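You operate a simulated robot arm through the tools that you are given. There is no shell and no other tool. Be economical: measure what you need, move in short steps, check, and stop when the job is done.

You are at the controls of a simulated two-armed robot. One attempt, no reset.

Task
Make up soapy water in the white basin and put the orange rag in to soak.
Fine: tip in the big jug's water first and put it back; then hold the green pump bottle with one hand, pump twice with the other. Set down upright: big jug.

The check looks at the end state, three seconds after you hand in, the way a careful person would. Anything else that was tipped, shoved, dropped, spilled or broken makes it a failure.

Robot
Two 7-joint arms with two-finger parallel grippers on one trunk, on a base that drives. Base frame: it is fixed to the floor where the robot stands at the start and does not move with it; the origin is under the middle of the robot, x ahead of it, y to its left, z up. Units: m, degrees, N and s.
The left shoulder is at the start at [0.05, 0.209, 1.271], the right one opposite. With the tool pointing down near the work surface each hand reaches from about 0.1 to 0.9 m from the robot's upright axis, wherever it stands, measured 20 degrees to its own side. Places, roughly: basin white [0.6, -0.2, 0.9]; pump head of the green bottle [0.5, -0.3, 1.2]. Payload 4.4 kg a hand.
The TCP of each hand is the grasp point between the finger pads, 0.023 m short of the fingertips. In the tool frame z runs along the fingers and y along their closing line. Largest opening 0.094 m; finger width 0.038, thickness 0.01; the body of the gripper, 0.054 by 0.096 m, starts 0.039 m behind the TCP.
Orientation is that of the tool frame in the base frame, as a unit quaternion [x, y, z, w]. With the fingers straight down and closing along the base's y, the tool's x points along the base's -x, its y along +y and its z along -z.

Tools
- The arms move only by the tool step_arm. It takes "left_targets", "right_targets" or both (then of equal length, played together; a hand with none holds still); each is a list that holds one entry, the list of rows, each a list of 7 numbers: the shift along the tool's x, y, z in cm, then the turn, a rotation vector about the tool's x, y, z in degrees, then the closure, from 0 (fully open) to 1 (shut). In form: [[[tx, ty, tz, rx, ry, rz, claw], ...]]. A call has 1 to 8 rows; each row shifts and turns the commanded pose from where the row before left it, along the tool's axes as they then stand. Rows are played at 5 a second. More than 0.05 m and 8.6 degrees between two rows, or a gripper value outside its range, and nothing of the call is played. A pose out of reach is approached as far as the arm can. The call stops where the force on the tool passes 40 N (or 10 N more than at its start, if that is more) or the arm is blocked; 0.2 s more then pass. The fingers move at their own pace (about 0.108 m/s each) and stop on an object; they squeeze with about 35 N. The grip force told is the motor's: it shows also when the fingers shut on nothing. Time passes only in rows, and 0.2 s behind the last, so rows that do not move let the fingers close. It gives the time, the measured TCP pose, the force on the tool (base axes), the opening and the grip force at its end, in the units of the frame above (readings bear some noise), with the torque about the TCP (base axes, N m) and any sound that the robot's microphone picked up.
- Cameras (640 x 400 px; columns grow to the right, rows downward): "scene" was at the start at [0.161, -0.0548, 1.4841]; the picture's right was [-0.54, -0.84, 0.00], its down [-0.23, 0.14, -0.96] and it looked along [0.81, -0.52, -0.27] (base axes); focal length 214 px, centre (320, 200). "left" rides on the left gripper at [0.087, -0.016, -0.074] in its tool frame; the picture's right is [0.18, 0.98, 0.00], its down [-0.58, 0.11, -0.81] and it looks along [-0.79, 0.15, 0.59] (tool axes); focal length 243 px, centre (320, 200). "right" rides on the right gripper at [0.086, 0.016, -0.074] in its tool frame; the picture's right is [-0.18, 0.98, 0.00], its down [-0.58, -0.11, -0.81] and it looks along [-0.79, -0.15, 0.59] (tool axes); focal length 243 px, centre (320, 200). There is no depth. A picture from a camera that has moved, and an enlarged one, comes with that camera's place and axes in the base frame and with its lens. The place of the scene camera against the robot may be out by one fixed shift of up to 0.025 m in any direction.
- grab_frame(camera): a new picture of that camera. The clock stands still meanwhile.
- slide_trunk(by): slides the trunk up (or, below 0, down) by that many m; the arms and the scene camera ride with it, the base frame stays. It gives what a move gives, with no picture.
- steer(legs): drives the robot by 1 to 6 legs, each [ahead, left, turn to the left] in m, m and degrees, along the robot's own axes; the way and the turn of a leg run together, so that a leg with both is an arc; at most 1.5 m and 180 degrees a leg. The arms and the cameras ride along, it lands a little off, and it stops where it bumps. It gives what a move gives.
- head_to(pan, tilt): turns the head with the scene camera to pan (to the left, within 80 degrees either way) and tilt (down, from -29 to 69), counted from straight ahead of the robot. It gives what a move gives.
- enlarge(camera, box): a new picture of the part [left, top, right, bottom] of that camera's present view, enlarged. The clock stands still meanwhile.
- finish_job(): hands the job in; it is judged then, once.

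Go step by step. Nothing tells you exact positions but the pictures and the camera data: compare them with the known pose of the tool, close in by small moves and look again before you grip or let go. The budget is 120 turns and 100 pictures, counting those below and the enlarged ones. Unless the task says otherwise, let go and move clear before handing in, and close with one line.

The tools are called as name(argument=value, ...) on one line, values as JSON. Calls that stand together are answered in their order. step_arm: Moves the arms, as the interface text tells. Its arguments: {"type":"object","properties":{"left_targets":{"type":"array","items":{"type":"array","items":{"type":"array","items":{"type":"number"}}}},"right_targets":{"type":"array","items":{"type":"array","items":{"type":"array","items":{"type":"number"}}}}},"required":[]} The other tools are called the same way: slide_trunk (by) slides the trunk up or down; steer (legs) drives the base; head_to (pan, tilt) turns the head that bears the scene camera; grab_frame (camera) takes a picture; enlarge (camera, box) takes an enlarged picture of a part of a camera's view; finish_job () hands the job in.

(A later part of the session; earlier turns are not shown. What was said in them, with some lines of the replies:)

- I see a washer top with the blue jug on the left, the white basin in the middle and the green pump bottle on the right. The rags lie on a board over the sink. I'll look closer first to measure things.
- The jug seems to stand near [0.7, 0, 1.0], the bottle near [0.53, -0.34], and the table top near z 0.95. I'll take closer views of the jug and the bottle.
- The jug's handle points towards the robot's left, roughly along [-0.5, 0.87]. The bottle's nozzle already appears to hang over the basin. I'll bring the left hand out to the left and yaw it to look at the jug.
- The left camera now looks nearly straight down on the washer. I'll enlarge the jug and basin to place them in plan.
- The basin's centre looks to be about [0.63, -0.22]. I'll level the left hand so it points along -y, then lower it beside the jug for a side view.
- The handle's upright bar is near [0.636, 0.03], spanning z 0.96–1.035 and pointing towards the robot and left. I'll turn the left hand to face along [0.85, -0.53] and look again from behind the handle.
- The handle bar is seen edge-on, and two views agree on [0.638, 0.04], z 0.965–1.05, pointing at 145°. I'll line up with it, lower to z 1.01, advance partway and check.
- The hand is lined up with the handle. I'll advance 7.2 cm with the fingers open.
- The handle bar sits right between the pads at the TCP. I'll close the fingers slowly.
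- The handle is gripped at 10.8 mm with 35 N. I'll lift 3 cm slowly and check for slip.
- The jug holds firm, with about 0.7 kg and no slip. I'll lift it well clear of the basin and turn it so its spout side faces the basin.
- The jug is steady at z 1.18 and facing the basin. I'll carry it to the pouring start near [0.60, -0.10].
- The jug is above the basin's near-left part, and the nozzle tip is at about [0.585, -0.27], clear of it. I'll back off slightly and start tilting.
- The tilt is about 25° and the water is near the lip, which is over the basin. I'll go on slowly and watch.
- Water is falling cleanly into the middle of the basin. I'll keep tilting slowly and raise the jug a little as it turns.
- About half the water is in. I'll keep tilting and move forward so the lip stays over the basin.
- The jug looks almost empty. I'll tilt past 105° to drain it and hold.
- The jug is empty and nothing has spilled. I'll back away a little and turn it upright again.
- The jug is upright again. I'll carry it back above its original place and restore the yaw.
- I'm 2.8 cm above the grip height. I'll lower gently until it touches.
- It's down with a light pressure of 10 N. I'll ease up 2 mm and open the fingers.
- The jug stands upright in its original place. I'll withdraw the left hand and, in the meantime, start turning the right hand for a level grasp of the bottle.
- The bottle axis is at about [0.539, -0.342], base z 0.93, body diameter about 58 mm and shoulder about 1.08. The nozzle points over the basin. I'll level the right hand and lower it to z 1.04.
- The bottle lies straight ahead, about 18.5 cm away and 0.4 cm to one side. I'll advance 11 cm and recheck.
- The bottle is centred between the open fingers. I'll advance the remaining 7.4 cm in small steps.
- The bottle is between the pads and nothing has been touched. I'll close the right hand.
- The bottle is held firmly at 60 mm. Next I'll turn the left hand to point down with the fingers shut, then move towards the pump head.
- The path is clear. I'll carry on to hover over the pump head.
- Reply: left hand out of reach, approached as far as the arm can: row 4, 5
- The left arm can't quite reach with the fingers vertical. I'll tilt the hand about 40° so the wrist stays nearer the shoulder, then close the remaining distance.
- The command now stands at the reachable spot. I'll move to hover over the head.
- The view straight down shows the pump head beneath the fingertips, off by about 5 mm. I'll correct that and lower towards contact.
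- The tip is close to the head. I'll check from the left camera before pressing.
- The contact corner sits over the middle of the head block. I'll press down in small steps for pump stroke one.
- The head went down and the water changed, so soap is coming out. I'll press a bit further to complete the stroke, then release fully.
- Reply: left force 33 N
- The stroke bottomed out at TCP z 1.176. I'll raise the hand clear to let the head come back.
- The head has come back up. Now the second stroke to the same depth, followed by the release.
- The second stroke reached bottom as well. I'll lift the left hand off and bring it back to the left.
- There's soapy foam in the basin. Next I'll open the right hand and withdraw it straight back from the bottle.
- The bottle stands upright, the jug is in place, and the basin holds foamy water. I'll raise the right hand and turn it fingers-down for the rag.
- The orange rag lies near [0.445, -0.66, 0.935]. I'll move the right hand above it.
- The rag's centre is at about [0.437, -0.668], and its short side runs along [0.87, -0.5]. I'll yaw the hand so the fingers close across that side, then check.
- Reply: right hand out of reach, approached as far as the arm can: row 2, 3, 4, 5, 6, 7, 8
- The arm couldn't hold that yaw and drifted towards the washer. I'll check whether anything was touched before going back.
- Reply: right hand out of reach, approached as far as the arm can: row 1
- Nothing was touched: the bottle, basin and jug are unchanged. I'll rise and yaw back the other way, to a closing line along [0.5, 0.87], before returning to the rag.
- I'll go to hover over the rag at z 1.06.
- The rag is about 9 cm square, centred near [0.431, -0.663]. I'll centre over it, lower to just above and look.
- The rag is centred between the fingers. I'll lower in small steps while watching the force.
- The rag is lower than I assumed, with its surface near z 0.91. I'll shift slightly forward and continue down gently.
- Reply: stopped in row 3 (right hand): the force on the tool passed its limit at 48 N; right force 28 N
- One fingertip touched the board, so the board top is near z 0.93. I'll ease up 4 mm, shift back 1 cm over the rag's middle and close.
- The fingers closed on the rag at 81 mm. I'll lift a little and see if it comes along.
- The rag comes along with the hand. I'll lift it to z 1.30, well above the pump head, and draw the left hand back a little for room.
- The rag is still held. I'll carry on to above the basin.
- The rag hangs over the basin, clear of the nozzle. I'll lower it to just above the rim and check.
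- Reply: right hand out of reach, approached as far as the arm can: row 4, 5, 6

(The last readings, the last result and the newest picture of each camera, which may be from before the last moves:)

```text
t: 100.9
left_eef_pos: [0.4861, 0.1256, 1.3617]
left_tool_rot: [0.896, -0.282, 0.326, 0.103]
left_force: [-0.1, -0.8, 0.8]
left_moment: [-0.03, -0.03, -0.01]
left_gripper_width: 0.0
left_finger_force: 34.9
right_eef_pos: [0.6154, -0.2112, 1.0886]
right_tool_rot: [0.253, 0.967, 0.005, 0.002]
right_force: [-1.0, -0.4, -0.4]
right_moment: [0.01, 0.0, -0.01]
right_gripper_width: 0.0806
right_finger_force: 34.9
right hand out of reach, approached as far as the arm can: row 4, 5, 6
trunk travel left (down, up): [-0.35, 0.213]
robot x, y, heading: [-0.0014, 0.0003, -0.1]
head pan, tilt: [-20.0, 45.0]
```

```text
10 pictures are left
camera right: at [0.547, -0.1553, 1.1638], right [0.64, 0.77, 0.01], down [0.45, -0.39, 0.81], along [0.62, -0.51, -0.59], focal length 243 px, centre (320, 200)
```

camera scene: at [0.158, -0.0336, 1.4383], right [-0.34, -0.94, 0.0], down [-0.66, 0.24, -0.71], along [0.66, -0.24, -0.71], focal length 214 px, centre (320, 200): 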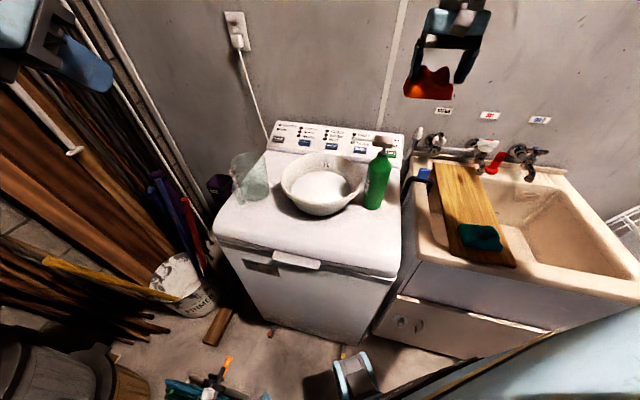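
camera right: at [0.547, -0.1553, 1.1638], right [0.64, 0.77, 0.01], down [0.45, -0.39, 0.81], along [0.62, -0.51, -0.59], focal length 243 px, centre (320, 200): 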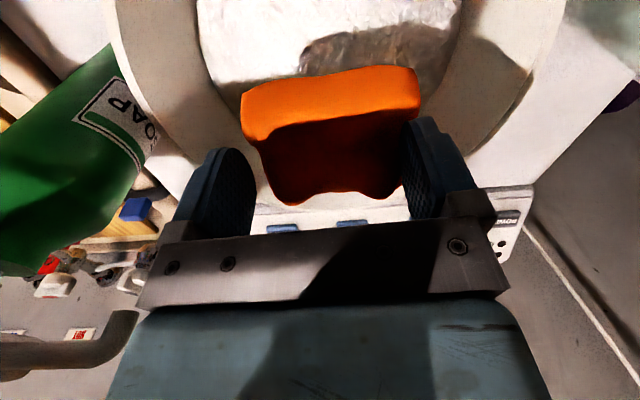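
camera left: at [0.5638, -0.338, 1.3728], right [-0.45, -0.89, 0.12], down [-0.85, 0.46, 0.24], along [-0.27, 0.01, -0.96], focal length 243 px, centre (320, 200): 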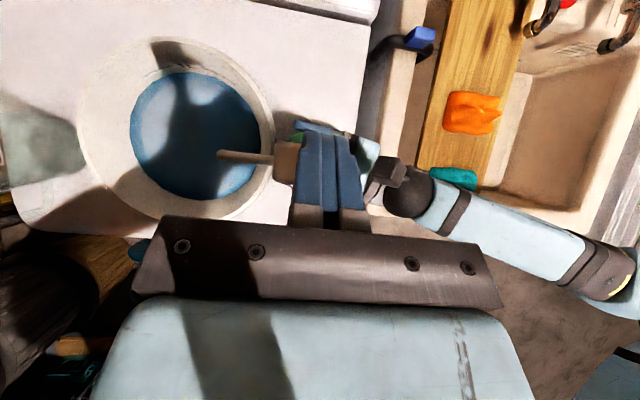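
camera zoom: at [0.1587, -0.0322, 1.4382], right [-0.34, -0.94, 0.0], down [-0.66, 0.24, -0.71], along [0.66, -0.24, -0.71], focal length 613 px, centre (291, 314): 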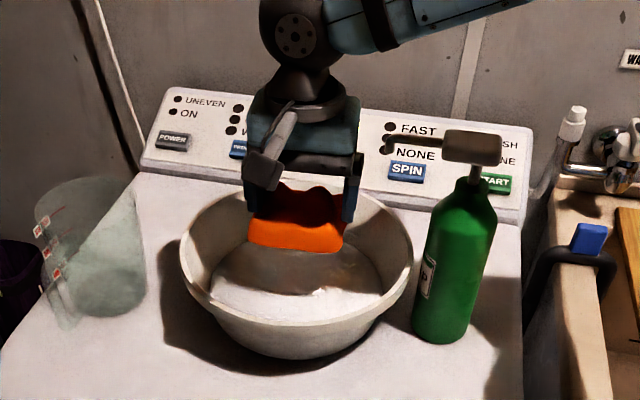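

The arm hits its reach limit at this height, so I'll shift 2 cm away from the nozzle and then lower with the trunk instead.

step_arm(right_targets=[[[0.5, 0.85, 0, 0, 0, 0, 1], [0.5, 0.85, 0, 0, 0, 0, 1], [0, 0, 0, 0, 0, 0, 1]]])

slide_trunk(by=-0.05)

enlarge(camera="scene", box=[230, 70, 430, 210])

```text
t: 101.7
left_eef_pos: [0.4866, 0.126, 1.3619]
left_tool_rot: [0.896, -0.283, 0.325, 0.103]
left_force: [0.8, 1.0, 0.2]
left_moment: [0.0, 0.0, 0.01]
left_gripper_width: 0.0
left_finger_force: 35.1
right_eef_pos: [0.6083, -0.202, 1.0954]
right_tool_rot: [0.254, 0.967, 0.006, 0.003]
right_force: [0.1, -0.3, 0.0]
right_moment: [0.0, -0.01, 0.02]
right_gripper_width: 0.0804
right_finger_force: 34.7
right hand out of reach, approached as far as the arm can: row 1, 2
trunk travel left (down, up): [-0.35, 0.213]
robot x, y, heading: [0.0022, -0.0014, 0.0]
head pan, tilt: [-20.0, 45.0]
```

```text
t: 102.6
left_eef_pos: [0.4866, 0.1248, 1.3114]
left_tool_rot: [0.896, -0.283, 0.326, 0.103]
left_force: [-0.7, -0.2, -0.5]
left_moment: [0.02, -0.01, 0.02]
left_gripper_width: 0.0
left_finger_force: 34.7
right_eef_pos: [0.6084, -0.202, 1.0444]
right_tool_rot: [0.253, 0.967, 0.005, 0.003]
right_force: [0.0, 0.0, 0.1]
right_moment: [0.03, -0.01, 0.03]
right_gripper_width: 0.0805
right_finger_force: 35.2
trunk travel left (down, up): [-0.3, 0.263]
robot x, y, heading: [0.0006, 0.0006, 0.0]
head pan, tilt: [-20.0, 45.0]
```

```text
2.86 times, centred on (330, 140) of scene
camera zoom: at [0.1585, -0.0323, 1.3883], right [-0.34, -0.94, 0.0], down [-0.66, 0.24, -0.71], along [0.66, -0.24, -0.71], focal length 613 px, centre (291, 371)
```

zoom: 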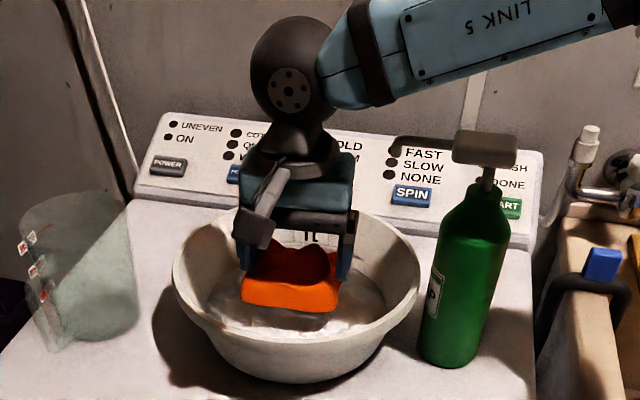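

The rag is inside the basin outline, but the forearm passes over the pump head with perhaps 5 cm to spare. I'll lower just 2.5 cm more and check that gap.

slide_trunk(by=-0.025)

enlarge(camera="scene", box=[230, 50, 430, 210])

grab_frame(camera="left")

```text
t: 103.3
left_eef_pos: [0.4857, 0.1245, 1.2859]
left_tool_rot: [0.896, -0.283, 0.326, 0.103]
left_force: [0.4, 0.2, 0.2]
left_moment: [-0.01, -0.02, 0.0]
left_gripper_width: 0.0002
left_finger_force: 35.1
right_eef_pos: [0.6075, -0.2011, 1.0192]
right_tool_rot: [0.254, 0.967, 0.005, 0.003]
right_force: [-0.6, -0.2, 0.1]
right_moment: [0.02, 0.02, 0.0]
right_gripper_width: 0.0805
right_finger_force: 34.9
trunk travel left (down, up): [-0.275, 0.288]
robot x, y, heading: [0.0028, -0.0025, 0.1]
head pan, tilt: [-20.0, 45.0]
```

```text
2.50 times, centred on (330, 130) of scene
camera zoom: at [0.1584, -0.0323, 1.3633], right [-0.34, -0.94, 0.0], down [-0.66, 0.24, -0.71], along [0.66, -0.24, -0.71], focal length 536 px, centre (295, 375)
```

zoom: 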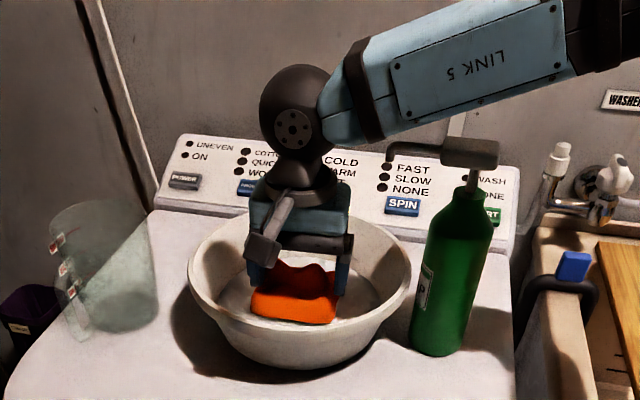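

```text
7 pictures are left
camera left: at [0.5116, 0.1286, 1.3997], right [-0.45, -0.89, 0.12], down [-0.85, 0.46, 0.24], along [-0.27, 0.01, -0.96], focal length 243 px, centre (320, 200)
```

left: 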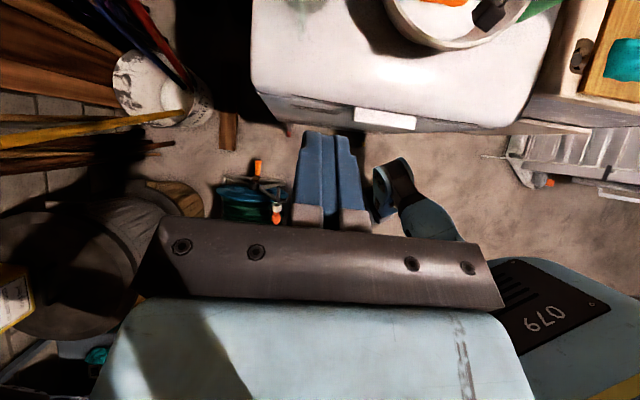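

The rag is just above the foam, well within the rim, and the forearm is still clear. I'll release it now.

step_arm(right_targets=[[[0, 0, 0, 0, 0, 0, 0.1], [0, 0, 0, 0, 0, 0, 0], [0, 0, 0, 0, 0, 0, 0], [0, 0, 0, 0, 0, 0, 0]]])

slide_trunk(by=0.16)

enlarge(camera="scene", box=[200, 90, 440, 260])

```text
t: 104.3
left_eef_pos: [0.4857, 0.1257, 1.2874]
left_tool_rot: [0.896, -0.283, 0.326, 0.103]
left_force: [-0.8, -1.0, 0.1]
left_moment: [0.0, 0.01, 0.04]
left_gripper_width: 0.0
left_finger_force: 35.2
right_eef_pos: [0.608, -0.2026, 1.0201]
right_tool_rot: [0.254, 0.967, 0.006, 0.003]
right_force: [-0.2, -0.1, 0.9]
right_moment: [-0.02, 0.01, 0.04]
right_gripper_width: 0.0942
right_finger_force: 0.0
trunk travel left (down, up): [-0.275, 0.288]
robot x, y, heading: [-0.0005, 0.0011, 0.1]
head pan, tilt: [-20.0, 45.0]
```

```text
t: 106.2
left_eef_pos: [0.4864, 0.1256, 1.4459]
left_tool_rot: [0.896, -0.283, 0.326, 0.103]
left_force: [0.1, 0.4, 0.7]
left_moment: [0.03, 0.01, -0.01]
left_gripper_width: 0.0
left_finger_force: 34.9
right_eef_pos: [0.608, -0.2019, 1.1792]
right_tool_rot: [0.254, 0.967, 0.006, 0.004]
right_force: [0.0, 0.7, -0.9]
right_moment: [0.01, 0.0, 0.0]
right_gripper_width: 0.0942
right_finger_force: 0.0
trunk travel left (down, up): [-0.435, 0.128]
robot x, y, heading: [0.0018, 0.0016, -0.2]
head pan, tilt: [-20.0, 45.0]
```

```text
2.35 times, centred on (320, 175) of scene
camera zoom: at [0.159, -0.0323, 1.5231], right [-0.34, -0.94, 0.0], down [-0.66, 0.24, -0.71], along [0.66, -0.24, -0.71], focal length 505 px, centre (320, 259)
```

zoom: 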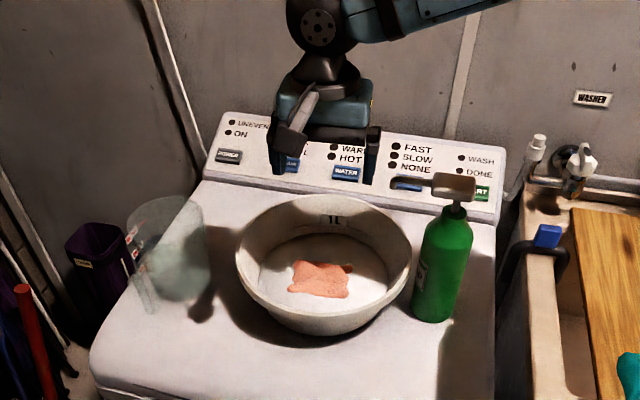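

The rag is soaking in the foam. I'll raise everything further and draw the right hand back clear.

slide_trunk(by=0.12)

step_arm(right_targets=[[[3.3, -1.8, 0, 0, 0, 0, 0], [3.3, -1.8, 0, 0, 0, 0, 0], [3.3, -1.8, 0, 0, 0, 0, 0], [3.3, -1.8, 0, 0, 0, 0, 0], [0, -4, -1, 0, 0, 0, 0], [0, -4, -1, 0, 0, 0, 0], [0, -4, 0, 0, 0, 0, 0], [0, -4, 0, 0, 0, 0, 0]]])

grab_frame(camera="scene")

enlarge(camera="scene", box=[200, 100, 440, 270])

```text
t: 107.7
left_eef_pos: [0.4868, 0.1261, 1.5676]
left_tool_rot: [0.896, -0.283, 0.326, 0.103]
left_force: [0.2, 0.4, 0.4]
left_moment: [0.01, 0.02, 0.0]
left_gripper_width: 0.0
left_finger_force: 34.7
right_eef_pos: [0.6079, -0.2013, 1.2997]
right_tool_rot: [0.254, 0.967, 0.006, 0.003]
right_force: [-0.7, 0.8, 0.9]
right_moment: [0.02, 0.03, 0.06]
right_gripper_width: 0.0942
right_finger_force: 0.2
trunk travel left (down, up): [-0.555, 0.008]
robot x, y, heading: [0.003, 0.0016, -0.0]
head pan, tilt: [-20.0, 45.0]
```

```text
t: 109.5
left_eef_pos: [0.4845, 0.1226, 1.568]
left_tool_rot: [0.896, -0.282, 0.326, 0.101]
left_force: [0.0, -1.1, -0.3]
left_moment: [0.02, -0.01, 0.0]
left_gripper_width: 0.0
left_finger_force: 34.7
right_eef_pos: [0.3761, -0.3429, 1.3155]
right_tool_rot: [0.254, 0.967, 0.007, 0.003]
right_force: [0.0, -0.3, -0.3]
right_moment: [0.01, -0.01, 0.0]
right_gripper_width: 0.0943
right_finger_force: 0.1
trunk travel left (down, up): [-0.555, 0.008]
robot x, y, heading: [0.0007, 0.0018, 0.1]
head pan, tilt: [-20.0, 45.0]
```

```text
5 pictures are left
camera scene: at [0.1562, -0.0354, 1.6435], right [-0.34, -0.94, 0.0], down [-0.66, 0.24, -0.71], along [0.67, -0.24, -0.71], focal length 214 px, centre (320, 200)
```

scene: 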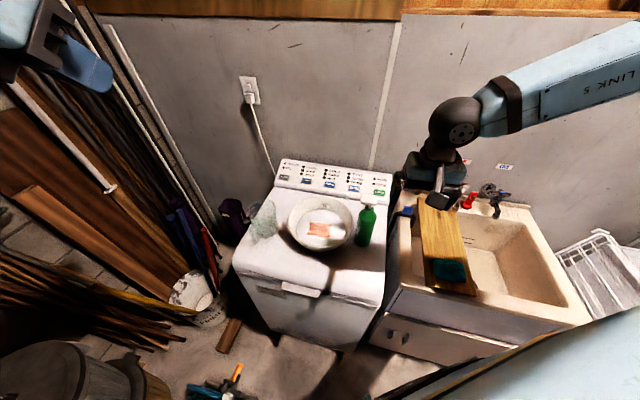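

```text
2.35 times, centred on (320, 185) of scene
camera zoom: at [0.1562, -0.0354, 1.6435], right [-0.34, -0.94, 0.0], down [-0.66, 0.24, -0.71], along [0.67, -0.24, -0.71], focal length 505 px, centre (320, 235)
```

zoom: 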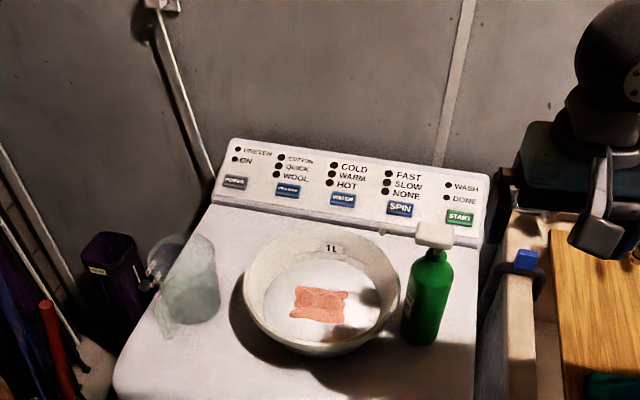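

The rag lies in the soapy water, and the jug and bottle stand upright in their places. The teal rag and board are undisturbed, and both hands are clear, so I'll hand in.

finish_job()

```text
The job is handed in.
```

The basin now holds the jug's water with two pumps of soap, the orange rag is soaking in it, the big jug is back upright in its place, and I saw nothing spilled or knocked.
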